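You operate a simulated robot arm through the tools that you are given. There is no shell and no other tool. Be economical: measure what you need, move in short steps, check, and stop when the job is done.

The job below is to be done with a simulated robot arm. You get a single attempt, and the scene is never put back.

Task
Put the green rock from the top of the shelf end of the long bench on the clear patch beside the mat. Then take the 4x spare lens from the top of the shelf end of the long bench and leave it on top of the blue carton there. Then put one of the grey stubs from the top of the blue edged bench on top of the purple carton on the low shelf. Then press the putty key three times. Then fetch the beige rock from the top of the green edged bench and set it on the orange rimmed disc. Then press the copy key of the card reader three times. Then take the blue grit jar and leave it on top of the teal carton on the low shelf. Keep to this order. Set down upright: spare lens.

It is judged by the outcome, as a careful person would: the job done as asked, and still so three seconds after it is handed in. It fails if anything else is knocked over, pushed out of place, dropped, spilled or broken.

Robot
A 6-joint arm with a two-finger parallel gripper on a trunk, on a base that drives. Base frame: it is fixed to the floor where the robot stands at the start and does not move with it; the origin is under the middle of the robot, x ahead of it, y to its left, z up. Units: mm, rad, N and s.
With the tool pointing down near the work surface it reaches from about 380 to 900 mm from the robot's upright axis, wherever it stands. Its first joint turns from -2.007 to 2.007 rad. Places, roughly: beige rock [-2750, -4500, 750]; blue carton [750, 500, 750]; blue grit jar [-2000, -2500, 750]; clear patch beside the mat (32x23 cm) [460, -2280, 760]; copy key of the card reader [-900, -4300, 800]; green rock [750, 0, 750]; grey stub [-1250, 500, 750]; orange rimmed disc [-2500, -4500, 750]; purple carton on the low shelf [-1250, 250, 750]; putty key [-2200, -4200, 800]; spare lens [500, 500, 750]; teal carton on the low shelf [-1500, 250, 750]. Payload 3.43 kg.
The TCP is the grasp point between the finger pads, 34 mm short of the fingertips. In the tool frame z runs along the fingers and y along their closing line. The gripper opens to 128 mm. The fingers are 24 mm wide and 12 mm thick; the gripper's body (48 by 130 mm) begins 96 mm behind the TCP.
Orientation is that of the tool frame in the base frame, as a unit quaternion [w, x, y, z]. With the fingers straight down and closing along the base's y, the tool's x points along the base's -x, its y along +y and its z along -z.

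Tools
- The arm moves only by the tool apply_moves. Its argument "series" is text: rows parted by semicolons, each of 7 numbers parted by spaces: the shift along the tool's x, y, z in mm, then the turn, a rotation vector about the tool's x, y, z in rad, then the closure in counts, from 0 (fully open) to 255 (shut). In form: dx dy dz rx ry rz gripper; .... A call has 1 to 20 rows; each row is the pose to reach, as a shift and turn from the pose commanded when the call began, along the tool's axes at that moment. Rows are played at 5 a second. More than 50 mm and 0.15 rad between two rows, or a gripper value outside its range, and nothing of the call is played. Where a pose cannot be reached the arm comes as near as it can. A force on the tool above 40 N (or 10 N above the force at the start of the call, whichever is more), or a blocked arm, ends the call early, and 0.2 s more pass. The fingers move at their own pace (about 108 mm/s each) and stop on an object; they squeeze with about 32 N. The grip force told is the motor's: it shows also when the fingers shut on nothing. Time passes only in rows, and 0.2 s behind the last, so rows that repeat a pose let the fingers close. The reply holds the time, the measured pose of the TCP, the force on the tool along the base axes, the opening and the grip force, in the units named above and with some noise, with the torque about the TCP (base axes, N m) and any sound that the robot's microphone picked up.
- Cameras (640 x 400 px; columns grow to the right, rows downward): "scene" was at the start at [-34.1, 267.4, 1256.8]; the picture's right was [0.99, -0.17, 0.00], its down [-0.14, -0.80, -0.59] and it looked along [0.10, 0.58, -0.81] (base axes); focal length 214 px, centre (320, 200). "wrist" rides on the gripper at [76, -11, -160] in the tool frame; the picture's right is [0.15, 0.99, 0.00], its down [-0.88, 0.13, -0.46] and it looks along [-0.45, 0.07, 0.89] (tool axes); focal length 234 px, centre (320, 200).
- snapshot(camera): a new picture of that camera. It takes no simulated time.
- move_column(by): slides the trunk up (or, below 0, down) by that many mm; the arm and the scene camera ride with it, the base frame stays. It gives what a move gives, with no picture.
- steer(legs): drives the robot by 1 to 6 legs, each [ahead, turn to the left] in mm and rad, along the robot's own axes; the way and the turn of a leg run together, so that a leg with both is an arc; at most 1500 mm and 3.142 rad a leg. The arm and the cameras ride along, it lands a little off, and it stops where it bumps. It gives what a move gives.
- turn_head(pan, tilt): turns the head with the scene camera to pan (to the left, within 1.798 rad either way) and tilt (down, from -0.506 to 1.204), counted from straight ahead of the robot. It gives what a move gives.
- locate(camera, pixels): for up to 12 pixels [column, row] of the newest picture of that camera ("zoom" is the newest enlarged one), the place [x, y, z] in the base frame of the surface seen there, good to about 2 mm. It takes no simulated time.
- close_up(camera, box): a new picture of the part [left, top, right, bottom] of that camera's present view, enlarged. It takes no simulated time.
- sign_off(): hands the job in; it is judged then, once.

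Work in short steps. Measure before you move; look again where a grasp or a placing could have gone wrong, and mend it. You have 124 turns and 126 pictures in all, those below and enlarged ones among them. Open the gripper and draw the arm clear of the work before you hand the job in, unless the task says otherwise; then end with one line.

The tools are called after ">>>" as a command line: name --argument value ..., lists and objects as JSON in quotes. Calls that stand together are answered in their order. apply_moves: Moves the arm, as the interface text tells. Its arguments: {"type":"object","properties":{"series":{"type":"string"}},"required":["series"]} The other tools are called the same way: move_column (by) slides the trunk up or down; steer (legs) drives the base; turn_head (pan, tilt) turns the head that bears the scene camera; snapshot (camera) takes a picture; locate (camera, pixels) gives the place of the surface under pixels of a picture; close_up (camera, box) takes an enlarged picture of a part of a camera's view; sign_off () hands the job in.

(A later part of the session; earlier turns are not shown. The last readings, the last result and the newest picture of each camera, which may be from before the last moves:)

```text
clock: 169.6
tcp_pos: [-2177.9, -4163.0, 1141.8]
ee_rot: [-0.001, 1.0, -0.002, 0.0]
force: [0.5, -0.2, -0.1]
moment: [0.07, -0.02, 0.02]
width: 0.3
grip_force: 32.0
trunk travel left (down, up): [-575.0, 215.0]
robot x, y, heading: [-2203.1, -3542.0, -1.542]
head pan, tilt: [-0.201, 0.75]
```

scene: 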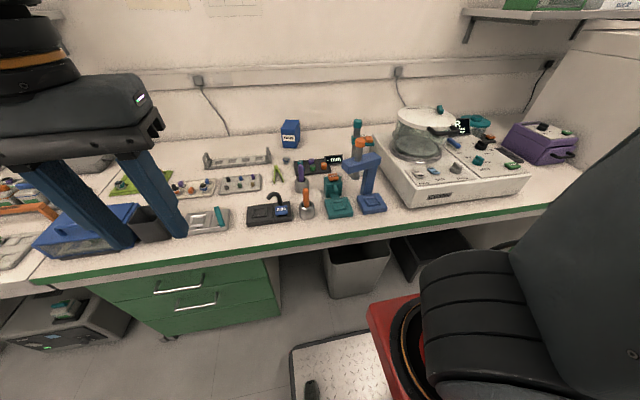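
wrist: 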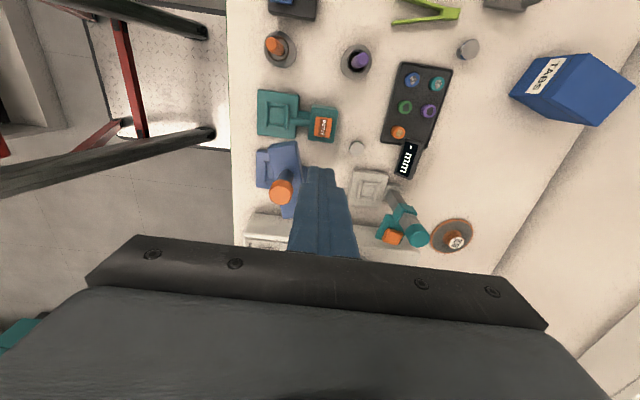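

Three clicks in all. I retract and shift the robot to x≈-2600 to look behind the coater.

>>> apply_moves --series "-1 -19 0 0 0 -0.143 255; -2 -39 0 0 0 -0.285 255; -3 -58 0 0 0 -0.428 255; -4 -77 0 0 0 -0.571 255; -5 -97 0 0 0 -0.714 255; -7 -116 0 0 0 -0.856 255; -8 -136 0 0 0 -1.0 255; -9 -155 0 0 0 -1.142 255; -10 -174 0 0 0 -1.285 255; -11 -194 0 0 0 -1.428 255; -12 -213 0 0 0 -1.57 255"

>>> steer --legs '[[0, -1.6], [400, 0], [0, 1.571], [110, 0]]'

>>> move_column --by 150

>>> snapshot --camera "scene"

>>> snapshot --camera "wrist"

```text
clock: 172.0
tcp_pos: [-2188.5, -3949.5, 1138.8]
ee_rot: [-0.001, 0.708, 0.707, 0.0]
force: [-0.2, 0.4, -1.2]
moment: [0.03, -0.01, -0.03]
width: 0.1
grip_force: 32.6
trunk travel left (down, up): [-575.0, 215.0]
robot x, y, heading: [-2204.0, -3541.8, -1.552]
head pan, tilt: [-0.201, 0.75]
```

```text
clock: 183.1
tcp_pos: [-2609.2, -4045.2, 1139.2]
ee_rot: [0.0, 0.722, 0.692, 0.0]
force: [0.7, 0.1, 0.5]
moment: [0.0, 0.0, -0.02]
width: 0.0
grip_force: 32.3
trunk travel left (down, up): [-575.0, 215.0]
robot x, y, heading: [-2608.4, -3638.0, -1.582]
head pan, tilt: [-0.201, 0.75]
```

```text
clock: 184.8
tcp_pos: [-2610.2, -4045.6, 1289.5]
ee_rot: [0.0, 0.722, 0.692, 0.0]
force: [1.2, -0.5, 0.0]
moment: [0.0, 0.0, 0.02]
width: 0.0
grip_force: 31.9
trunk travel left (down, up): [-725.0, 65.0]
robot x, y, heading: [-2607.8, -3635.9, -1.588]
head pan, tilt: [-0.201, 0.75]
```

```text
59 pictures are left
```

scene: 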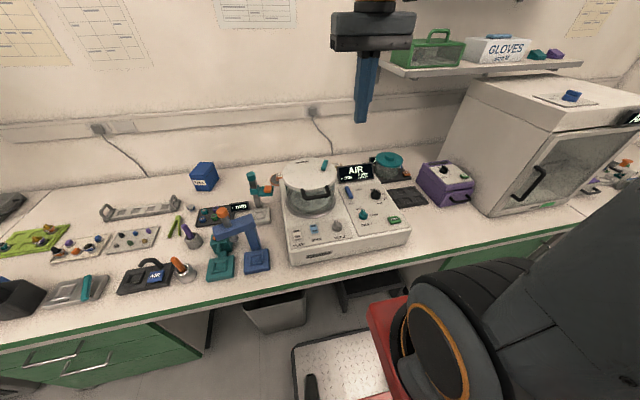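

```text
58 pictures are left
```

wrist: 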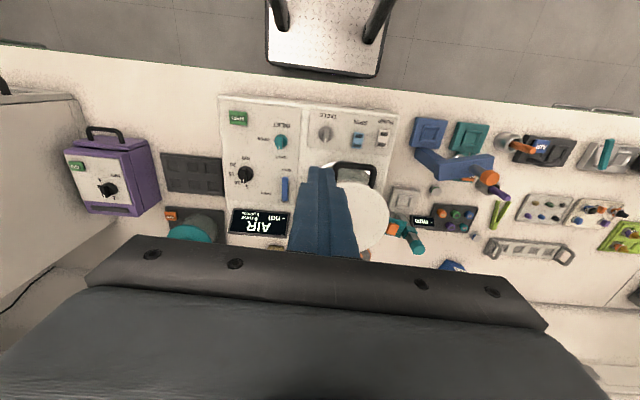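

I move the wrist camera forward ~205 mm and 90 mm right to see behind the coater.

>>> apply_moves --series "-42 -16 0 0 0 0 255; -84 -32 0 0 0 0 255; -126 -48 0 0 0 0 255; -168 -64 0 0 0 0 255; -208 -81 0 0 0 0 255; -208 -81 0 0 0 0 255"

>>> snapshot --camera "wrist"

```text
clock: 186.2
tcp_pos: [-2699.2, -4249.3, 1286.0]
ee_rot: [0.0, 0.722, 0.692, -0.001]
force: [0.0, -0.1, 0.6]
moment: [0.0, -0.03, 0.01]
width: 0.0
grip_force: 32.2
trunk travel left (down, up): [-725.0, 65.0]
robot x, y, heading: [-2608.8, -3635.7, -1.594]
head pan, tilt: [-0.201, 0.75]
```

```text
57 pictures are left
```

wrist: 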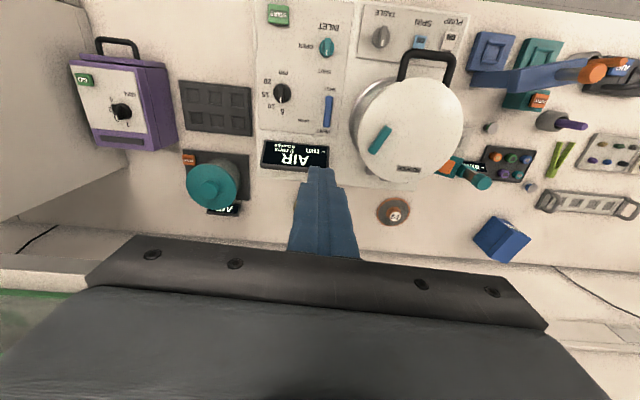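

Disc is visible at (394,211); the fingers hide the rest. I shift the hand sideways 110 mm to unveil.

>>> apply_moves --series "0 -40 0 0 0 0 255; 0 -80 0 0 0 0 255; 0 -110 0 0 0 0 255; 0 -110 0 0 0 0 255"

>>> snapshot --camera "wrist"

```text
clock: 187.2
tcp_pos: [-2812.4, -4241.7, 1287.8]
ee_rot: [0.0, 0.722, 0.692, 0.0]
force: [-0.2, -0.6, 0.3]
moment: [0.01, -0.01, -0.03]
width: 0.2
grip_force: 31.9
trunk travel left (down, up): [-725.0, 65.0]
robot x, y, heading: [-2607.0, -3636.7, -1.587]
head pan, tilt: [-0.201, 0.75]
```

```text
56 pictures are left
```

wrist: 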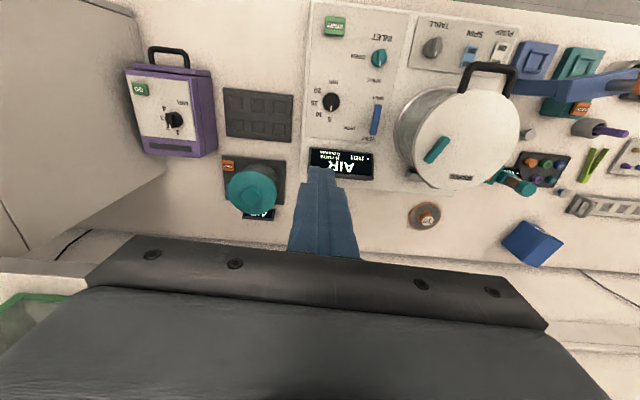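

I zoom into the strip behind the coater; a beige rock may blend with the bench.

>>> close_up --camera "wrist" --box '[190, 140, 500, 280]'

>>> locate --camera "wrist" --pixels '[[280, 230], [370, 220], [340, 150], [390, 240], [260, 190], [424, 215]]'

```text
2.06 times, centred on (345, 210) of wrist
```

zoom: 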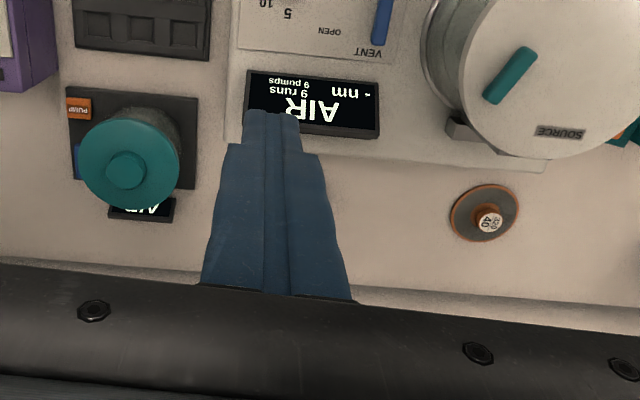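

```text
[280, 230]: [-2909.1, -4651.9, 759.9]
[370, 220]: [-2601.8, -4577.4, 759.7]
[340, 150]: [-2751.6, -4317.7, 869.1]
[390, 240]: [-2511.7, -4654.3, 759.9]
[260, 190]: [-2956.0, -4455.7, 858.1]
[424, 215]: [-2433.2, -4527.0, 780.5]
```

The strip x≈-2650…-2790 behind the display has been hidden in both views. I shift the hand to x≈-2590.

>>> apply_moves --series "0 45 0 0 0 0 255; 0 90 0 0 0 0 255; 0 135 0 0 0 0 255; 0 180 0 0 0 0 255; 0 225 0 0 0 0 255; 0 225 0 0 0 0 255"

>>> close_up --camera "wrist" --box '[120, 100, 440, 290]'

```text
clock: 188.6
tcp_pos: [-2584.0, -4255.3, 1290.9]
ee_rot: [0.0, 0.722, 0.692, 0.0]
force: [-0.3, 0.5, 0.2]
moment: [0.01, 0.01, -0.01]
width: 0.0
grip_force: 32.3
trunk travel left (down, up): [-725.0, 65.0]
robot x, y, heading: [-2610.0, -3639.7, -1.584]
head pan, tilt: [-0.201, 0.75]
```

```text
2.00 times, centred on (280, 195) of wrist
```

zoom: 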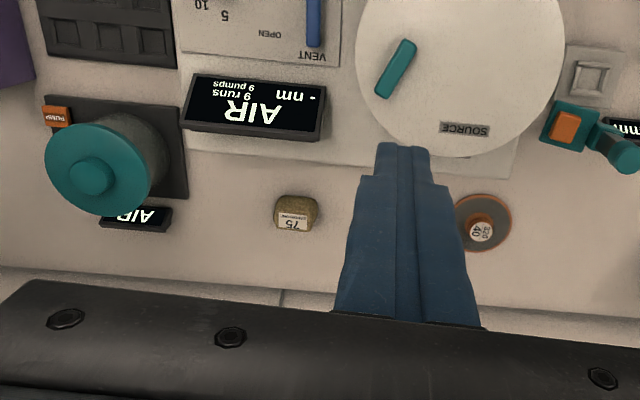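

Found: the beige rock "75" at zoom (296,212). I locate its edges, the disc, and the display.

>>> locate --camera "zoom" --pixels '[[296, 205], [278, 212], [314, 212], [296, 198], [292, 228], [250, 135], [310, 140], [485, 220], [480, 232], [460, 225], [505, 215], [290, 270]]'

>>> close_up --camera "wrist" --box '[225, 170, 305, 230]'

```text
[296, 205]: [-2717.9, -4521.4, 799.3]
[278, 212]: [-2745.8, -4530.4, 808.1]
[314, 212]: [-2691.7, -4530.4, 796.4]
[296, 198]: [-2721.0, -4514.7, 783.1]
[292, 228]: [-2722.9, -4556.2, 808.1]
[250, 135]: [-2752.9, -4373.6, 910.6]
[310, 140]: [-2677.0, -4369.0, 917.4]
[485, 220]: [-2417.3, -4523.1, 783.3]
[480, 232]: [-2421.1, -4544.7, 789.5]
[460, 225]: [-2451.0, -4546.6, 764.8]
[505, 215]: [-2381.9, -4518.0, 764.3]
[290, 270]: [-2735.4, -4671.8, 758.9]
```

```text
6.67 times, centred on (265, 200) of wrist
```

zoom: 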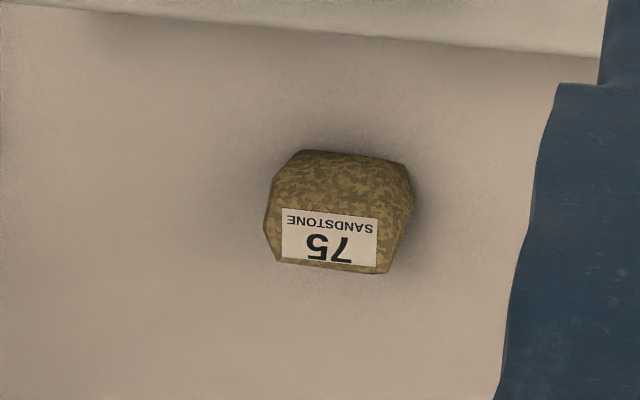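

Rock centre ≈(-2718,-4536), 57 mm wide in x, top 808. It needs the robot ~55 mm nearer; I drive ahead, then lower the trunk.

>>> steer --legs '[[55, 0]]'

>>> move_column --by -120

```text
clock: 189.6
tcp_pos: [-2586.1, -4311.8, 1290.0]
ee_rot: [0.0, 0.722, 0.692, -0.001]
force: [-0.5, 0.1, 0.1]
moment: [-0.01, 0.0, 0.0]
width: 0.0
grip_force: 31.8
trunk travel left (down, up): [-725.0, 65.0]
robot x, y, heading: [-2610.1, -3696.2, -1.584]
head pan, tilt: [-0.201, 0.75]
```

```text
clock: 191.1
tcp_pos: [-2584.8, -4311.6, 1171.6]
ee_rot: [0.001, 0.722, 0.692, 0.0]
force: [-0.2, 0.7, -0.9]
moment: [0.01, -0.04, 0.01]
width: 0.2
grip_force: 31.8
trunk travel left (down, up): [-605.0, 185.0]
robot x, y, heading: [-2608.4, -3695.2, -1.589]
head pan, tilt: [-0.201, 0.75]
```

I extend over the rock with fingers at 90 mm, at height, then check.

>>> apply_moves --series "-38 -21 0 0 0 0 76; -77 -41 0 0 0 0 76; -115 -62 0 0 0 0 76; -153 -82 0 0 0 0 76; -191 -103 0 0 0 0 76; -229 -123 0 0 0 0 76; -229 -123 40 0 0 0 76; -229 -123 80 0 0 0 76; -229 -123 120 0 0 0 76; -229 -123 160 0 0 0 76; -229 -123 200 0 0 0 76; -229 -123 200 0 0 0 76"

>>> snapshot --camera "wrist"

>>> snapshot --camera "scene"

```text
clock: 193.7
tcp_pos: [-2717.1, -4535.9, 969.0]
ee_rot: [-0.001, 0.722, 0.692, -0.001]
force: [0.7, -0.6, 0.3]
moment: [0.01, 0.01, -0.01]
width: 90.4
grip_force: 0.1
out of reach, approached as far as the arm can: row 6, 7
trunk travel left (down, up): [-605.0, 185.0]
robot x, y, heading: [-2608.6, -3688.1, -1.59]
head pan, tilt: [-0.201, 0.75]
```

```text
52 pictures are left
```

wrist: 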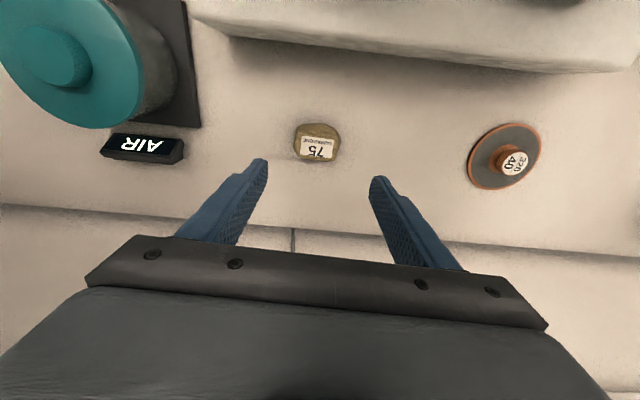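

```text
51 pictures are left
```

scene: 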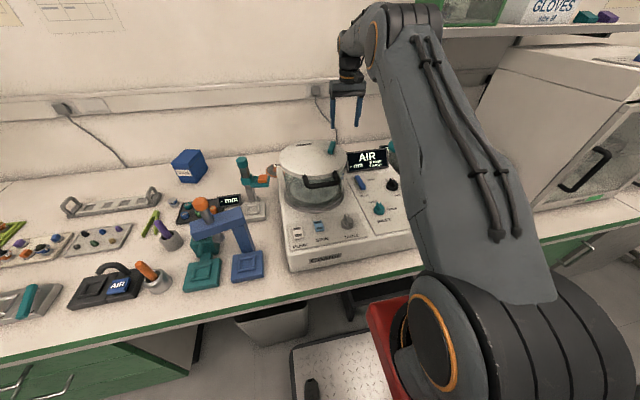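

Rock is between the fingers at (317,142). I verify its extents from here.

>>> locate --camera "wrist" --pixels '[[317, 127], [300, 143], [336, 143], [316, 157], [318, 140], [293, 245], [505, 155], [512, 163], [503, 187], [485, 175], [535, 140], [500, 130]]'

```text
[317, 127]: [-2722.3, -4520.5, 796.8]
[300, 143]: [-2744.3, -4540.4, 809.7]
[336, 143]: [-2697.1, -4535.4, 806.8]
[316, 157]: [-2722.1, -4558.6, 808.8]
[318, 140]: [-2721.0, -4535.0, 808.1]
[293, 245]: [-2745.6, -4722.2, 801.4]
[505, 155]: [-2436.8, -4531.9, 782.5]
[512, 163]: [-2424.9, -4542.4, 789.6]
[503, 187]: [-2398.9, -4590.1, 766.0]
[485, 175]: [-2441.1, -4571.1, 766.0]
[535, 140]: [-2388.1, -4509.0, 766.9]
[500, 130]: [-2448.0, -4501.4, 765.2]
```

I descend to z≈799 and close on the rock.

>>> apply_moves --series "-2 -3 45 0 0 0 76; -2 -3 90 0 0 0 76; -2 -3 135 0 0 0 76; -2 -3 168 0 0 0 76; -2 -3 168 0 0 0 76; -2 -3 168 0 0 0 255; -2 -3 168 0 0 0 255; -2 -3 168 0 0 0 255; -2 -3 168 0 0 0 255"

>>> close_up --camera "wrist" --box '[280, 60, 600, 260]'

```text
clock: 195.7
tcp_pos: [-2719.9, -4537.2, 802.4]
ee_rot: [0.0, 0.722, 0.692, -0.001]
force: [-0.3, -0.4, 0.0]
moment: [-0.08, -0.02, -0.03]
width: 67.3
grip_force: 32.3
trunk travel left (down, up): [-605.0, 185.0]
robot x, y, heading: [-2611.2, -3692.2, -1.591]
head pan, tilt: [-0.201, 0.75]
```

```text
2.00 times, centred on (440, 160) of wrist
```

zoom: 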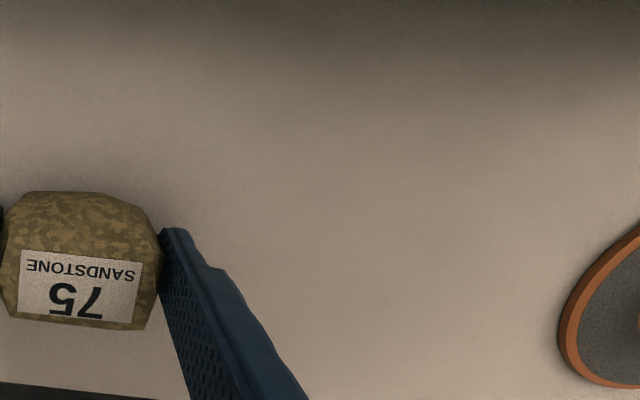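

Gripped at 67 mm. I lift 190 mm and view the disc closely.

>>> apply_moves --series "0 0 -20 0 0 0 255; 0 0 -60 0 0 0 255; 0 0 -105 0 0 0 255; 0 0 -150 0 0 0 255; 0 0 -190 0 0 0 255; 0 0 -190 0 0 0 255"

>>> close_up --camera "wrist" --box '[440, 90, 600, 200]'

```text
clock: 197.1
tcp_pos: [-2722.2, -4538.2, 992.8]
ee_rot: [0.001, 0.722, 0.692, 0.0]
force: [-0.9, 0.3, -3.5]
moment: [0.04, -0.01, -0.03]
width: 67.0
grip_force: 32.1
trunk travel left (down, up): [-605.0, 185.0]
robot x, y, heading: [-2609.7, -3693.7, -1.588]
head pan, tilt: [-0.201, 0.75]
```

```text
3.64 times, centred on (520, 145) of wrist
```

zoom: 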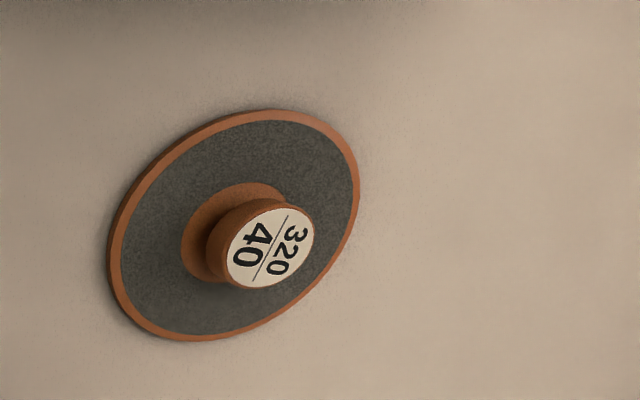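

The disc has a flat-topped knob in its centre. I locate the knob top's outline and rim.

>>> locate --camera "zoom" --pixels '[[270, 247], [232, 262], [308, 232], [285, 213], [250, 284], [240, 225], [300, 270], [195, 235], [115, 280], [352, 180], [265, 114], [180, 336]]'

```text
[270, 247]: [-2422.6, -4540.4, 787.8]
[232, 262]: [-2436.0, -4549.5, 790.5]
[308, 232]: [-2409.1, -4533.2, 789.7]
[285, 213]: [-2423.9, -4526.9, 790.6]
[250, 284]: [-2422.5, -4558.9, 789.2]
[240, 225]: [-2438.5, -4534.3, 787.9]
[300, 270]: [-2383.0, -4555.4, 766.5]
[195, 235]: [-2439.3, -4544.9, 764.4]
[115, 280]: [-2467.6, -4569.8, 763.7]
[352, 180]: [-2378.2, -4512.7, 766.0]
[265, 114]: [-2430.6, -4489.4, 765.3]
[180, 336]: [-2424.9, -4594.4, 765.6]
```

Knob top centre ≈(-2422,-4541), z 789.5, ~30 mm across. I carry the rock sideways along the back strip to above it and check clearances.

>>> apply_moves --series "1 43 0 0 0 0 255; 3 86 0 0 0 0 255; 4 129 0 0 0 0 255; 6 171 0 0 0 0 255; 7 214 0 0 0 0 255; 9 257 0 0 0 0 255; 10 299 0 0 0 0 255; 10 299 40 0 0 0 255; 10 299 80 0 0 0 255; 10 299 80 0 0 0 255"

>>> snapshot --camera "scene"

>>> snapshot --camera "wrist"

```text
clock: 199.3
tcp_pos: [-2421.4, -4539.5, 912.4]
ee_rot: [0.0, 0.722, 0.692, 0.0]
force: [0.2, -0.7, -3.6]
moment: [0.02, -0.01, 0.02]
width: 66.8
grip_force: 32.2
trunk travel left (down, up): [-605.0, 185.0]
robot x, y, heading: [-2609.4, -3694.4, -1.588]
head pan, tilt: [-0.201, 0.75]
```

```text
48 pictures are left
```

scene: 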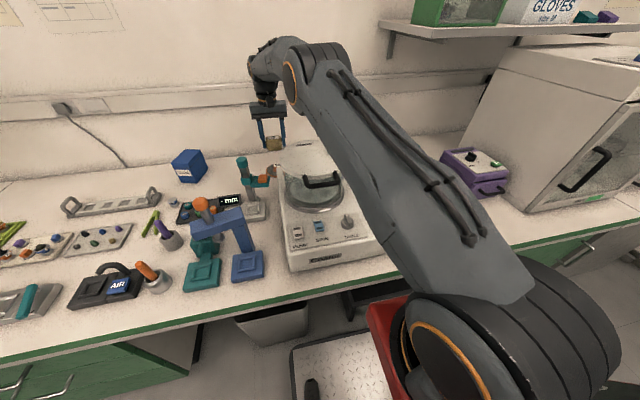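

```text
47 pictures are left
```

wrist: 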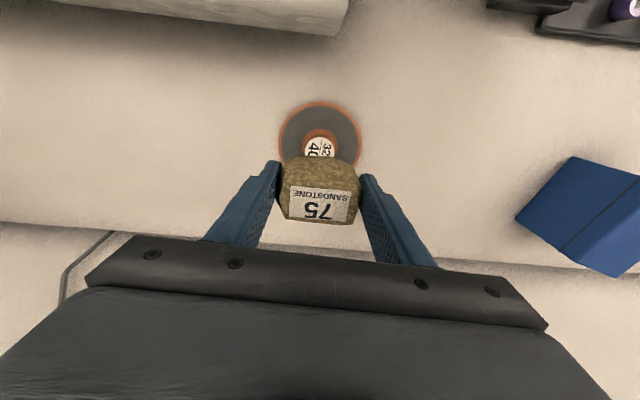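

I check the arm link's height above the bell jar.

>>> locate --camera "scene" --pixels '[[312, 125], [325, 140], [340, 165], [360, 200], [350, 130], [300, 90], [310, 150], [322, 180], [255, 65]]'

```text
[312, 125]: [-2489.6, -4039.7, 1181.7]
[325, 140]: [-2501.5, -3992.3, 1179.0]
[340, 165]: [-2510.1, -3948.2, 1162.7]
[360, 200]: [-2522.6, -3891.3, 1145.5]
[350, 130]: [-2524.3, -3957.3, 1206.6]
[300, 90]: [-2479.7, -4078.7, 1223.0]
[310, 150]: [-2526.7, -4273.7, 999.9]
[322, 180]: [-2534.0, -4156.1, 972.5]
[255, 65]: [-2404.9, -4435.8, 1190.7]
```

Forearm is about z 1190 there, so 80 mm of descent still clears the lid (1000). I lower to near contact.

>>> apply_moves --series "1 -1 25 0 0 0 255; 1 -1 50 0 0 0 255; 1 -1 70 0 0 0 255; 1 -1 76 0 0 0 255; 1 -1 76 0 0 0 255"

>>> close_up --camera "wrist" --box '[240, 80, 400, 240]'

>>> close_up --camera "scene" --box '[220, 90, 320, 190]'

```text
clock: 200.5
tcp_pos: [-2421.6, -4537.9, 834.7]
ee_rot: [0.0, 0.721, 0.692, 0.0]
force: [-1.6, 0.0, -3.1]
moment: [0.03, 0.01, -0.02]
width: 66.5
grip_force: 32.5
trunk travel left (down, up): [-605.0, 185.0]
robot x, y, heading: [-2608.8, -3692.2, -1.588]
head pan, tilt: [-0.201, 0.75]
```

```text
2.50 times, centred on (320, 160) of wrist
```

zoom: 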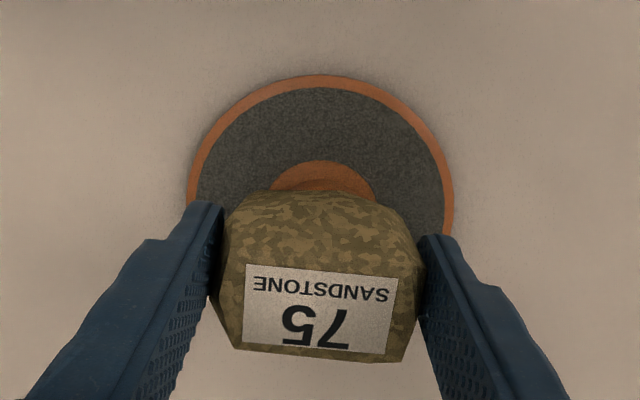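

```text
4.00 times, centred on (270, 140) of scene
```

zoom: 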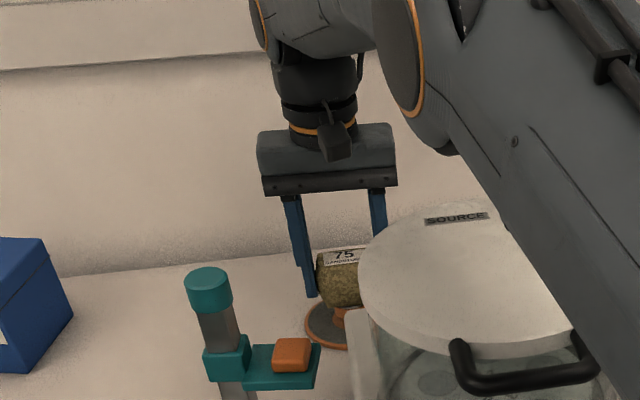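

Nearly in contact (834.7). I shift 3 mm back and lower stepwise while watching the weight.

>>> apply_moves --series "-3 0 0 0 0 0 255; -3 0 2 0 0 0 255; -3 0 3 0 0 0 255; -3 0 3 0 0 0 255"

```text
clock: 201.5
tcp_pos: [-2423.2, -4542.2, 830.9]
ee_rot: [0.0, 0.721, 0.692, 0.0]
force: [-0.5, -0.3, -3.1]
moment: [-0.01, 0.03, 0.01]
width: 66.8
grip_force: 31.7
trunk travel left (down, up): [-605.0, 185.0]
robot x, y, heading: [-2610.4, -3693.0, -1.586]
head pan, tilt: [-0.201, 0.75]
```

>>> apply_moves --series "0 0 1 0 0 0 255; 0 0 1 0 0 0 255; 0 0 1 0 0 0 255"

```text
clock: 202.3
tcp_pos: [-2421.9, -4542.0, 832.2]
ee_rot: [0.001, 0.722, 0.692, -0.001]
force: [0.3, -0.6, 3.2]
moment: [0.01, -0.13, -0.03]
width: 66.6
grip_force: 31.6
trunk travel left (down, up): [-605.0, 185.0]
robot x, y, heading: [-2606.6, -3693.5, -1.589]
head pan, tilt: [-0.201, 0.75]
```

Contact made. I open slightly (to ~74 mm) and look before withdrawing.

>>> apply_moves --series "0 0 -0.5 0 0 0 120; 0 0 -0.5 0 0 0 112; 0 0 -0.5 0 0 0 106; 0 0 -0.5 0 0 0 106; 0 0 -0.5 0 0 0 106"

>>> close_up --camera "wrist" --box '[240, 80, 400, 240]'

```text
clock: 203.5
tcp_pos: [-2422.0, -4541.6, 831.8]
ee_rot: [0.0, 0.722, 0.692, 0.0]
force: [-0.6, -0.2, -0.9]
moment: [0.02, -0.04, -0.01]
width: 74.9
grip_force: 0.1
trunk travel left (down, up): [-605.0, 185.0]
robot x, y, heading: [-2609.9, -3696.1, -1.588]
head pan, tilt: [-0.201, 0.75]
```

```text
2.50 times, centred on (320, 160) of wrist
```

zoom: 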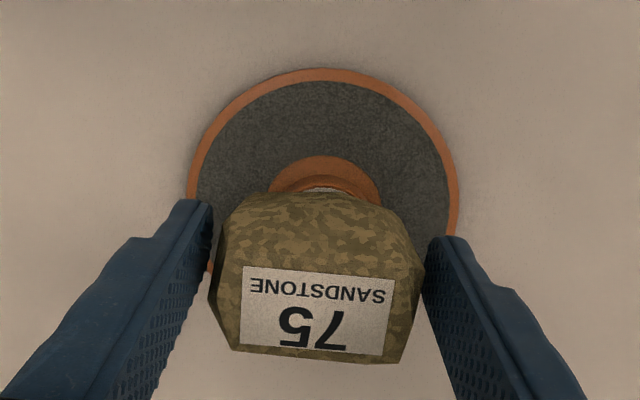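

The rock rests level on the knob. I open further and rise straight up.

>>> apply_moves --series "0 0 0 0 0 0 76; 0 0 0 0 0 0 76; 0 0 -20 0 0 0 76; 0 0 -60 0 0 0 76; 0 0 -105 0 0 0 76; 0 0 -150 0 0 0 76; 0 0 -190 0 0 0 76; 0 0 -220 0 0 0 76"

>>> close_up --camera "wrist" --box '[240, 80, 400, 240]'

```text
clock: 205.3
tcp_pos: [-2424.7, -4537.2, 1049.8]
ee_rot: [-0.001, 0.722, 0.692, 0.0]
force: [0.1, -1.4, -0.9]
moment: [0.03, -0.02, 0.0]
width: 89.9
grip_force: 0.0
out of reach, approached as far as the arm can: row 8
trunk travel left (down, up): [-605.0, 185.0]
robot x, y, heading: [-2605.0, -3692.6, -1.587]
head pan, tilt: [-0.201, 0.75]
```

```text
2.50 times, centred on (320, 160) of wrist
```

zoom: 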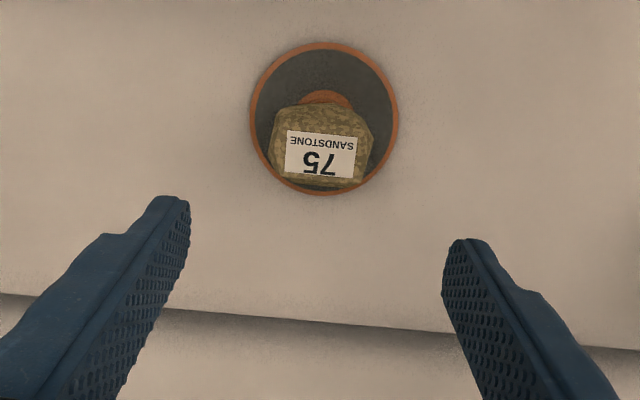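

Rock is stable, centred on the disc. I raise the trunk and retract over the coater.

>>> move_column --by 150

>>> apply_moves --series "43 -20 0 0 0 0 76; 86 -40 0 0 0 0 76; 130 -61 0 0 0 0 76; 174 -81 0 0 0 0 76; 217 -102 0 0 0 0 76; 260 -122 0 0 0 0 76; 304 -142 0 0 0 0 76; 347 -163 0 0 0 0 76; 390 -183 0 0 0 0 76; 430 -203 0 0 0 0 76"

>>> steer --legs '[[-260, 0], [0, 1.571], [1300, 0]]'

>>> turn_head --pan -1.2 --tilt 0.6

>>> snapshot --camera "scene"

```text
clock: 207.0
tcp_pos: [-2422.6, -4496.4, 1201.2]
ee_rot: [0.0, 0.722, 0.692, 0.0]
force: [0.0, -0.8, -0.8]
moment: [-0.02, 0.02, 0.02]
width: 90.3
grip_force: 0.0
trunk travel left (down, up): [-755.0, 35.0]
robot x, y, heading: [-2610.6, -3691.9, -1.587]
head pan, tilt: [-0.201, 0.75]
```

```text
clock: 209.2
tcp_pos: [-2607.3, -4060.7, 1200.5]
ee_rot: [0.0, 0.722, 0.692, 0.0]
force: [0.1, 0.3, 0.0]
moment: [0.06, 0.02, 0.03]
width: 90.1
grip_force: 0.3
trunk travel left (down, up): [-755.0, 35.0]
robot x, y, heading: [-2612.2, -3691.7, -1.588]
head pan, tilt: [-0.201, 0.75]
```

```text
clock: 221.2
tcp_pos: [-925.8, -3413.7, 1201.3]
ee_rot: [0.0, 0.01, 1.0, 0.0]
force: [-0.2, 0.8, -0.6]
moment: [-0.04, 0.02, -0.04]
width: 90.1
grip_force: 0.1
trunk travel left (down, up): [-755.0, 35.0]
robot x, y, heading: [-1290.4, -3419.0, 0.006]
head pan, tilt: [-0.201, 0.75]
```

```text
clock: 222.4
tcp_pos: [-926.7, -3414.3, 1202.9]
ee_rot: [0.0, 0.011, 1.0, 0.0]
force: [1.9, 0.5, -0.2]
moment: [0.0, 0.03, 0.01]
width: 89.9
grip_force: 0.0
trunk travel left (down, up): [-755.0, 35.0]
robot x, y, heading: [-1292.7, -3423.5, -0.002]
head pan, tilt: [-1.201, 0.6]
```

```text
42 pictures are left
```

scene: 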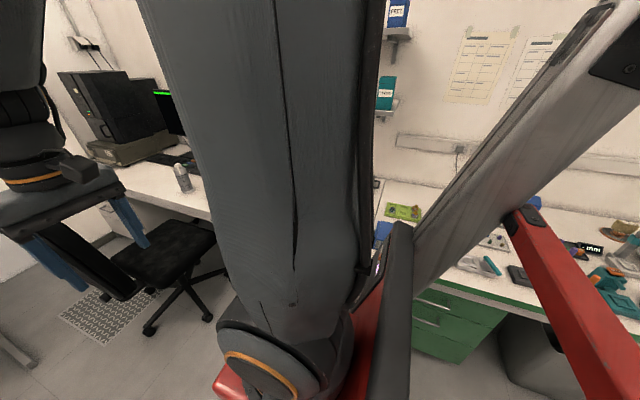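

I drive 320 mm further and turn to face the bench at x≈-970.

>>> steer --legs '[[320, 0], [0, -1.571]]'

>>> turn_head --pan 0.0 --tilt 0.7

>>> snapshot --camera "scene"

```text
clock: 228.4
tcp_pos: [-958.9, -3790.9, 1201.4]
ee_rot: [0.0, 0.712, 0.703, 0.0]
force: [1.0, 0.2, 0.5]
moment: [0.0, 0.0, 0.01]
width: 90.0
grip_force: 0.1
trunk travel left (down, up): [-755.0, 35.0]
robot x, y, heading: [-969.7, -3421.8, -1.562]
head pan, tilt: [-1.201, 0.6]
```

```text
clock: 229.8
tcp_pos: [-958.5, -3790.3, 1202.3]
ee_rot: [0.001, 0.712, 0.702, 0.0]
force: [-0.6, -0.4, 0.2]
moment: [0.01, 0.0, 0.01]
width: 89.7
grip_force: 0.1
trunk travel left (down, up): [-755.0, 35.0]
robot x, y, heading: [-969.5, -3423.1, -1.557]
head pan, tilt: [0.0, 0.7]
```

```text
41 pictures are left
```

scene: 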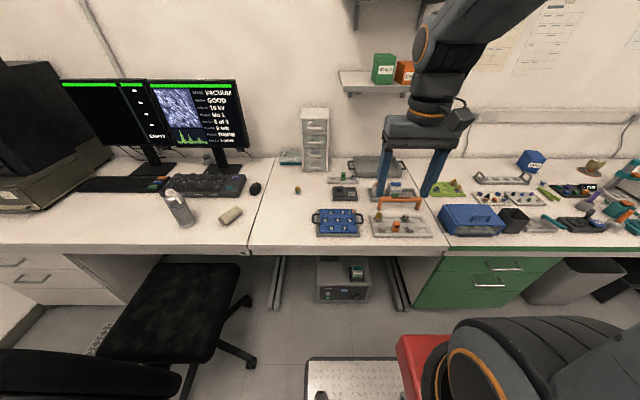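

I zoom on the candidates near (345,193) and (395,190).

>>> close_up --camera "scene" --box '[280, 140, 440, 250]'

>>> locate --camera "zoom" --pixels '[[275, 203], [310, 203], [250, 210]]'

```text
3.64 times, centred on (360, 195) of scene
```

zoom: 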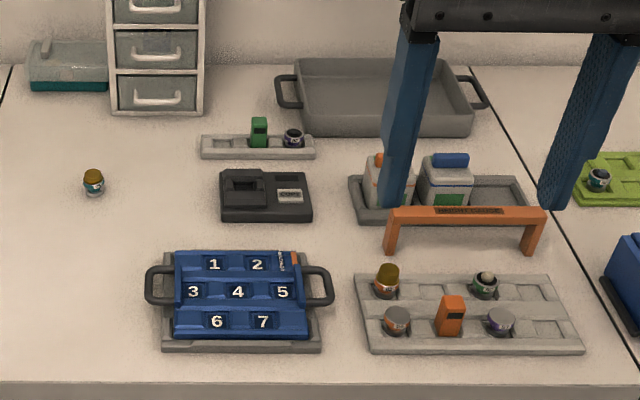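

```text
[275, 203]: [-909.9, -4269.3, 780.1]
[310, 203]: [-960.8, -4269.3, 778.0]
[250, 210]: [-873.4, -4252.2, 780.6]
```

The card reader with a light key (zoom 290,195). I enlarge it to read and measure.

>>> close_up --camera "scene" --box '[328, 180, 368, 205]'

>>> locate --camera "zoom" --pixels '[[380, 215], [340, 215], [420, 215], [380, 190], [380, 240], [380, 280], [150, 160], [200, 260]]'

```text
16.00 times, centred on (348, 192) of scene
```

zoom: 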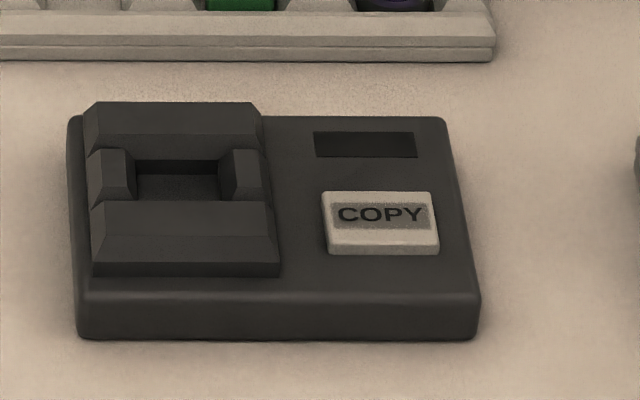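

```text
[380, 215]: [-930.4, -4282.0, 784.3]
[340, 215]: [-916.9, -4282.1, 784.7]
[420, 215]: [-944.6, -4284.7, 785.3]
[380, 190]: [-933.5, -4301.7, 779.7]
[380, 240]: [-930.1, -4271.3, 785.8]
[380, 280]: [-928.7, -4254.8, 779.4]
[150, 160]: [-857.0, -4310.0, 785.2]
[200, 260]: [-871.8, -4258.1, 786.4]
```

COPY key centre ≈(-931,-4282), top 785. I drive 170 mm closer and lower the trunk 170 mm.

>>> steer --legs '[[170, 0]]'

>>> move_column --by -170

```text
clock: 231.2
tcp_pos: [-957.0, -3962.3, 1201.5]
ee_rot: [0.0, 0.711, 0.703, 0.0]
force: [0.0, 1.0, 0.4]
moment: [-0.01, -0.02, 0.0]
width: 89.9
grip_force: 0.1
trunk travel left (down, up): [-755.0, 35.0]
robot x, y, heading: [-964.8, -3598.0, -1.557]
head pan, tilt: [0.0, 0.7]
```

```text
clock: 233.2
tcp_pos: [-956.4, -3963.3, 1031.9]
ee_rot: [0.0, 0.712, 0.702, 0.0]
force: [0.2, -0.2, -0.5]
moment: [0.01, 0.02, 0.01]
width: 90.1
grip_force: 0.0
trunk travel left (down, up): [-585.0, 205.0]
robot x, y, heading: [-965.6, -3595.8, -1.556]
head pan, tilt: [0.0, 0.7]
```

I move the closed gripper over the key and descend to z≈850.

>>> apply_moves --series "-40 4 0 0 0 0 255; -80 8 0 0 0 0 255; -120 11 0 0 0 0 255; -160 15 0 0 0 0 255; -200 19 0 0 0 0 255; -240 23 0 0 0 0 255; -280 26 0 0 0 0 255; -319 30 0 0 0 0 255; -319 30 45 0 0 0 255; -319 30 90 0 0 0 255; -319 30 135 0 0 0 255; -319 30 175 0 0 0 255; -319 30 175 0 0 0 255"

>>> snapshot --camera "wrist"

```text
clock: 236.0
tcp_pos: [-932.3, -4284.3, 855.8]
ee_rot: [0.0, 0.712, 0.702, 0.001]
force: [0.0, 0.0, -0.7]
moment: [0.0, 0.0, 0.04]
width: 0.2
grip_force: 31.9
trunk travel left (down, up): [-585.0, 205.0]
robot x, y, heading: [-968.8, -3594.4, -1.561]
head pan, tilt: [0.0, 0.7]
```

```text
38 pictures are left
```

wrist: 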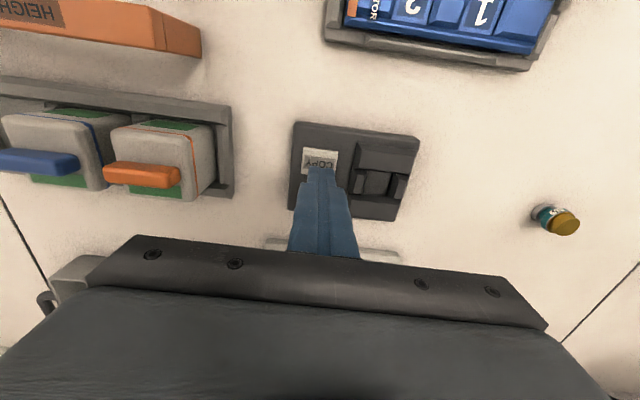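

The tips are over the COPY key. I descend to just above, then press.

>>> apply_moves --series "0 1 15 0 0 0 255; 0 1 31 0 0 0 255; 0 1 31 0 0 0 255"

>>> apply_moves --series "0 0 5 0 0 0 255; 0 0 7 0 0 0 255; 0 0 9 0 0 0 255; 0 0 9 0 0 0 255"

```text
clock: 236.8
tcp_pos: [-929.8, -4282.5, 825.6]
ee_rot: [0.0, 0.712, 0.702, 0.0]
force: [-0.1, -0.2, 0.0]
moment: [-0.03, -0.03, -0.02]
width: 0.0
grip_force: 32.1
trunk travel left (down, up): [-585.0, 205.0]
robot x, y, heading: [-966.0, -3595.9, -1.56]
head pan, tilt: [0.0, 0.7]
```

```text
clock: 237.8
tcp_pos: [-930.6, -4281.8, 816.1]
ee_rot: [-0.001, 0.712, 0.702, 0.0]
force: [-0.1, -1.1, 0.8]
moment: [-0.06, 0.03, -0.04]
width: 0.0
grip_force: 32.0
trunk travel left (down, up): [-585.0, 205.0]
robot x, y, heading: [-970.5, -3598.0, -1.556]
head pan, tilt: [0.0, 0.7]
heard: click
```

Click 1. Release and press again, twice.

>>> apply_moves --series "0 0 -5 0 0 0 255; 0 0 -9 0 0 0 255; 0 0 -9 0 0 0 255"

>>> apply_moves --series "0 0 5 0 0 0 255; 0 0 7 0 0 0 255; 0 0 9.5 0 0 0 255; 0 0 9.5 0 0 0 255"

>>> apply_moves --series "0 0 -5 0 0 0 255; 0 0 -9.5 0 0 0 255; 0 0 -9.5 0 0 0 255"

```text
clock: 238.6
tcp_pos: [-928.6, -4281.2, 826.5]
ee_rot: [0.0, 0.712, 0.702, 0.001]
force: [0.7, 0.1, 0.6]
moment: [0.03, 0.03, 0.01]
width: 0.0
grip_force: 32.0
trunk travel left (down, up): [-585.0, 205.0]
robot x, y, heading: [-968.8, -3596.4, -1.557]
head pan, tilt: [0.0, 0.7]
```

```text
clock: 239.6
tcp_pos: [-929.8, -4282.9, 814.9]
ee_rot: [0.0, 0.711, 0.703, 0.0]
force: [0.3, 1.8, 2.1]
moment: [0.0, -0.01, 0.02]
width: 0.1
grip_force: 31.9
trunk travel left (down, up): [-585.0, 205.0]
robot x, y, heading: [-967.3, -3594.1, -1.562]
head pan, tilt: [0.0, 0.7]
heard: click
```

```text
clock: 240.4
tcp_pos: [-929.2, -4282.4, 824.2]
ee_rot: [-0.001, 0.712, 0.702, 0.0]
force: [-0.3, 0.0, -0.4]
moment: [-0.01, -0.01, -0.04]
width: 0.0
grip_force: 31.9
trunk travel left (down, up): [-585.0, 205.0]
robot x, y, heading: [-968.5, -3597.7, -1.561]
head pan, tilt: [0.0, 0.7]
```

Second click. Third press, then rise.

>>> apply_moves --series "0 0 5 0 0 0 255; 0 0 7 0 0 0 255; 0 0 9.5 0 0 0 255; 0 0 9.5 0 0 0 255"

>>> apply_moves --series "0 0 -10 0 0 0 255; 0 0 -50 0 0 0 255; 0 0 -95 0 0 0 255; 0 0 -140 0 0 0 255; 0 0 -185 0 0 0 255; 0 0 -230 0 0 0 255; 0 0 -270 0 0 0 255; 45 0 -270 0 0 0 200; 90 0 -270 0 0 0 150; 135 0 -270 0 0 0 76; 180 0 -270 0 0 0 76; 225 0 -270 0 0 0 76; 270 0 -270 0 0 0 76; 290 0 -270 0 0 0 76"

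```text
clock: 241.4
tcp_pos: [-930.3, -4283.5, 815.3]
ee_rot: [0.0, 0.712, 0.702, 0.0]
force: [0.9, -1.1, 2.3]
moment: [0.01, -0.08, 0.02]
width: 0.4
grip_force: 32.2
trunk travel left (down, up): [-585.0, 205.0]
robot x, y, heading: [-965.1, -3592.0, -1.557]
head pan, tilt: [0.0, 0.7]
heard: click
```

```text
clock: 244.4
tcp_pos: [-927.4, -3993.2, 1085.8]
ee_rot: [0.0, 0.712, 0.702, 0.0]
force: [-0.1, -0.8, 0.0]
moment: [0.03, 0.02, 0.01]
width: 90.2
grip_force: 0.1
trunk travel left (down, up): [-585.0, 205.0]
robot x, y, heading: [-966.0, -3591.7, -1.56]
head pan, tilt: [0.0, 0.7]
```

Three copy clicks. Now to the blue grit jar near (-2000,-2500): I back up, drive west along the cross aisle and turn to face +y.

>>> steer --legs '[[-220, 0], [0, -1.582], [1030, 0], [0, -1.571]]'

>>> turn_head --pan 0.2 --tilt 0.65

>>> snapshot --camera "scene"

```text
clock: 258.6
tcp_pos: [-2042.5, -2989.2, 1085.7]
ee_rot: [0.0, -0.703, 0.711, 0.0]
force: [-1.3, 0.2, -0.1]
moment: [0.04, -0.01, -0.05]
width: 89.5
grip_force: 0.0
trunk travel left (down, up): [-585.0, 205.0]
robot x, y, heading: [-2003.9, -3382.6, 1.593]
head pan, tilt: [0.0, 0.7]
```

```text
clock: 259.3
tcp_pos: [-2042.3, -2991.0, 1085.5]
ee_rot: [0.001, -0.704, 0.711, -0.001]
force: [0.6, 0.5, 0.9]
moment: [0.01, -0.01, -0.02]
width: 89.9
grip_force: 0.1
trunk travel left (down, up): [-585.0, 205.0]
robot x, y, heading: [-2000.9, -3387.3, 1.587]
head pan, tilt: [0.201, 0.649]
```

```text
37 pictures are left
```

scene: 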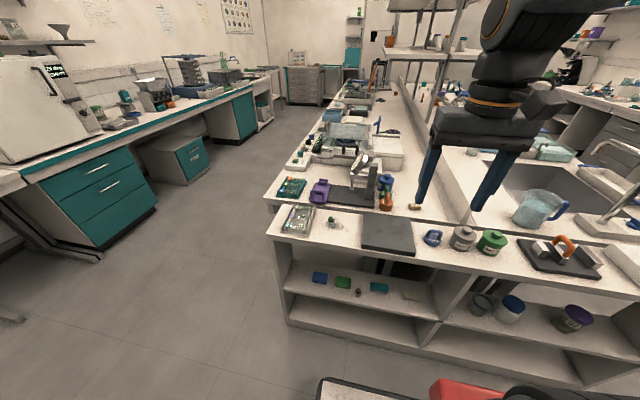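

Jars are on the island end near (463,238). I zoom and locate.

>>> close_up --camera "scene" --box '[410, 210, 610, 340]'

>>> locate --camera "scene" --pixels '[[434, 236], [463, 236], [492, 240], [512, 302], [573, 315], [430, 280], [540, 265], [400, 260], [388, 185]]'

```text
3.08 times, centred on (510, 275) of scene
```

zoom: 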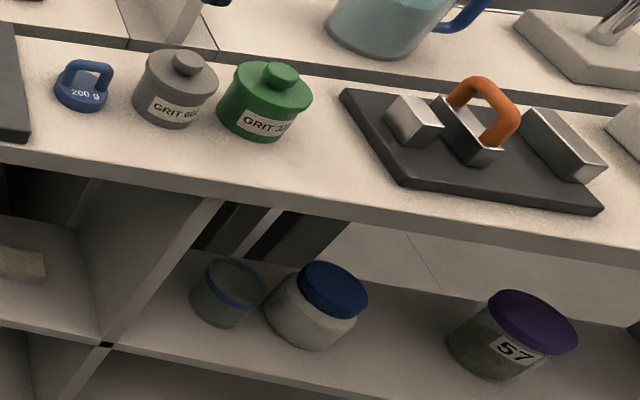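

```text
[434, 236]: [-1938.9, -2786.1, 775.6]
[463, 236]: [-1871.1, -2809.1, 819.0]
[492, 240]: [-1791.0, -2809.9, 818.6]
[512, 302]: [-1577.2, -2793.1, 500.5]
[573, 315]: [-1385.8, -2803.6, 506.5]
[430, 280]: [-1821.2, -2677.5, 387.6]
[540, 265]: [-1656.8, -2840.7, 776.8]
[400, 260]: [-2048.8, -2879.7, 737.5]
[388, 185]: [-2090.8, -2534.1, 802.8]
```

Grey and green grit jars are here; a blue item stands at (388,185) ≈(-2091,-2534). I zoom there.

>>> close_up --camera "scene" --box '[340, 150, 430, 225]'

>>> locate --camera "zoom" --pixels '[[333, 205], [320, 180], [335, 270], [545, 295]]'

```text
5.33 times, centred on (385, 188) of scene
```

zoom: 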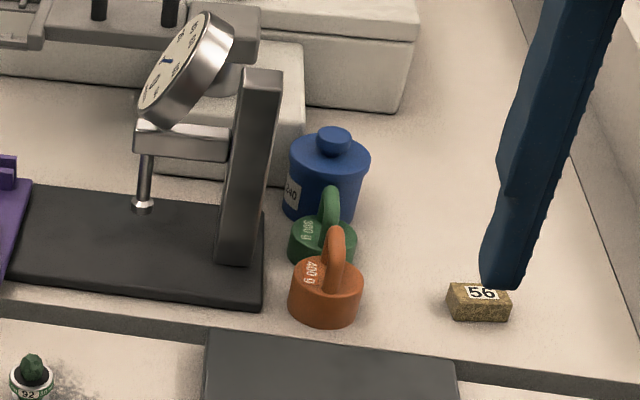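

```text
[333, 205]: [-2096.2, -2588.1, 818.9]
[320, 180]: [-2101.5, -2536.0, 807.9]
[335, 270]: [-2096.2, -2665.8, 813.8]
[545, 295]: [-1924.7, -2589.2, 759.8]
```

The blue grit jar is behind two weights. I drive 190 mm closer and view from above with the wrist camera.

>>> steer --legs '[[190, 0]]'

>>> apply_moves --series "-30 0 -10 0 0 0 0; -60 0 -20 0 0 0 0; -90 0 -30 0 0 0 0; -110 0 -40 0 0 0 0"

>>> snapshot --camera "wrist"

```text
clock: 260.8
tcp_pos: [-2045.6, -2797.3, 1084.3]
ee_rot: [0.0, -0.704, 0.71, 0.0]
force: [0.9, 0.1, 0.7]
moment: [-0.01, 0.0, -0.04]
width: 90.1
grip_force: 0.0
trunk travel left (down, up): [-585.0, 205.0]
robot x, y, heading: [-2006.5, -3195.5, 1.584]
head pan, tilt: [0.201, 0.649]
```

```text
clock: 261.8
tcp_pos: [-2046.1, -2687.8, 1125.8]
ee_rot: [0.0, -0.704, 0.71, 0.0]
force: [-0.4, -0.2, 0.5]
moment: [0.06, -0.02, -0.04]
width: 127.8
grip_force: 0.1
trunk travel left (down, up): [-585.0, 205.0]
robot x, y, heading: [-2001.8, -3195.0, 1.586]
head pan, tilt: [0.201, 0.649]
```

```text
34 pictures are left
```

wrist: 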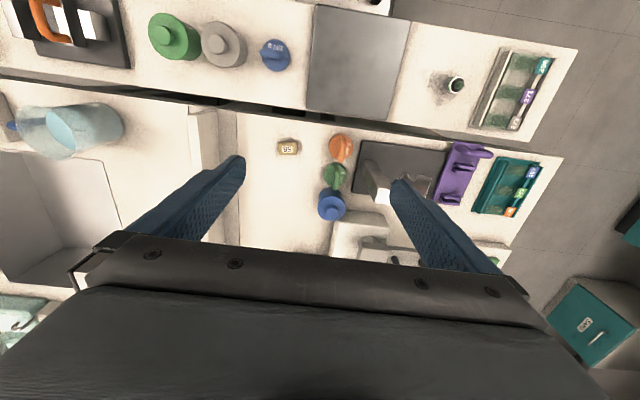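

>>> close_up --camera "wrist" --box '[290, 120, 420, 230]'

>>> locate --camera "zoom" --pixels '[[205, 312], [148, 305], [240, 310], [190, 265], [195, 350], [203, 225], [255, 130], [400, 150], [330, 330], [270, 360], [440, 170], [222, 350]]'

```text
3.64 times, centred on (355, 175) of wrist
```

zoom: 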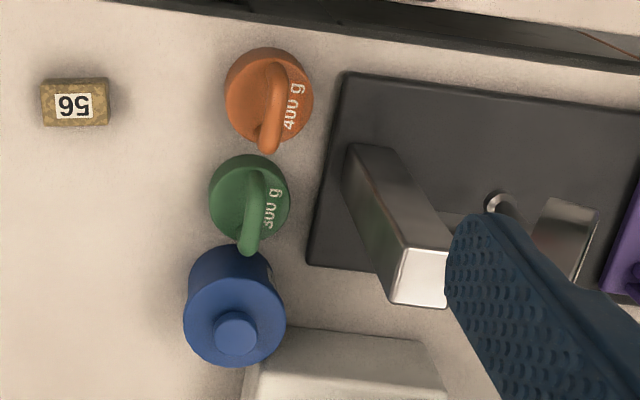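

```text
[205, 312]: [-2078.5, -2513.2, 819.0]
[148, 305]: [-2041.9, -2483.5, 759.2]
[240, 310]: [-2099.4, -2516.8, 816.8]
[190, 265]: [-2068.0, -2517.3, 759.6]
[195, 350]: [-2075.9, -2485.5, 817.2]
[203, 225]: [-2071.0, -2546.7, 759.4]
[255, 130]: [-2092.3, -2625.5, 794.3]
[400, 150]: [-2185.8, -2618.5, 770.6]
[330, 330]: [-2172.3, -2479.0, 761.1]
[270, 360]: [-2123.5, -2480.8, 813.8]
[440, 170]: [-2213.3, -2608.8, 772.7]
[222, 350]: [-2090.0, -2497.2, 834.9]
```

Jar centre ≈(-2097,-2508), lid top 818. Neighbours: green weight south, white block west/north, so I'll close along NE–SW. I move above it at z≈1010 turned 45° and look.

>>> apply_moves --series "-30 9 0 0 0 -0.13 85; -60 18 0 0 0 -0.26 85; -90 26 0 0 0 -0.39 85; -120 35 0 0 0 -0.52 85; -150 44 0 0 0 -0.65 85; -180 53 0 0 0 -0.785 85; -180 53 40 0 0 -0.785 85; -180 53 80 0 0 -0.785 85; -180 53 115 0 0 -0.785 85; -180 53 115 0 0 -0.785 85"

>>> close_up --camera "wrist" --box '[220, 80, 420, 240]'

```text
clock: 264.0
tcp_pos: [-2096.2, -2506.0, 1010.9]
ee_rot: [0.0, 0.922, -0.387, 0.0]
force: [0.6, 0.2, -0.1]
moment: [0.02, 0.02, -0.04]
width: 85.4
grip_force: 0.0
trunk travel left (down, up): [-585.0, 205.0]
robot x, y, heading: [-2005.2, -3194.1, 1.581]
head pan, tilt: [0.201, 0.649]
```

```text
2.50 times, centred on (320, 160) of wrist
```

zoom: 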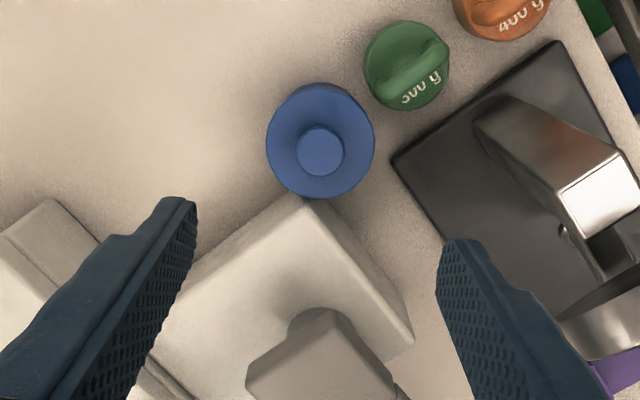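

Left and right of the jar are free along this closing axis. I measure jar edges, base plate corner (393,160) and block corner (305,200).

>>> locate --camera "zoom" --pixels '[[270, 148], [371, 148], [320, 97], [322, 194], [320, 150], [397, 162], [306, 207], [320, 250], [375, 85], [410, 330], [345, 310]]'

```text
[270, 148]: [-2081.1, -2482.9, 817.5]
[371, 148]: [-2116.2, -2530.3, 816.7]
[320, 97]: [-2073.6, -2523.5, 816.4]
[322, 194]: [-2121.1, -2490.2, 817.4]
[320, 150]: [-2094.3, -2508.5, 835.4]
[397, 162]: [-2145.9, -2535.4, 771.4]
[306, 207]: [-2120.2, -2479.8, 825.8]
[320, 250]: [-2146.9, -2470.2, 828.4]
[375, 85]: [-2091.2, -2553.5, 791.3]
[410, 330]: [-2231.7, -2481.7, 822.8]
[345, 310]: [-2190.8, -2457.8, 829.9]
```

Jar centre ≈(-2098,-2507), ~60 mm across. I descend to z≈808 (tips above the base plate) with a 74 mm opening, then close.

>>> apply_moves --series "-1 2 40 0 0 0 108; -1 2 85 0 0 0 108; -1 2 130 0 0 0 108; -1 2 170 0 0 0 108; -1 2 170 0 0 0 108"

>>> close_up --camera "wrist" --box '[220, 80, 420, 240]'

```text
clock: 265.2
tcp_pos: [-2098.7, -2508.6, 839.6]
ee_rot: [0.0, 0.922, -0.386, 0.0]
force: [-0.3, -0.4, -0.4]
moment: [0.01, -0.01, -0.02]
width: 73.6
grip_force: 0.1
trunk travel left (down, up): [-585.0, 205.0]
robot x, y, heading: [-1998.2, -3192.7, 1.587]
head pan, tilt: [0.201, 0.649]
```

```text
2.50 times, centred on (320, 160) of wrist
```

zoom: 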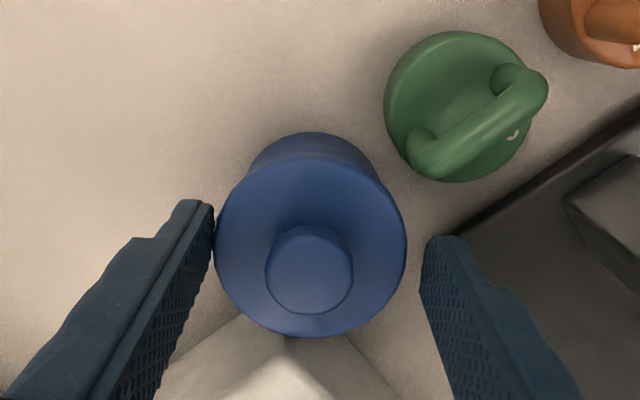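

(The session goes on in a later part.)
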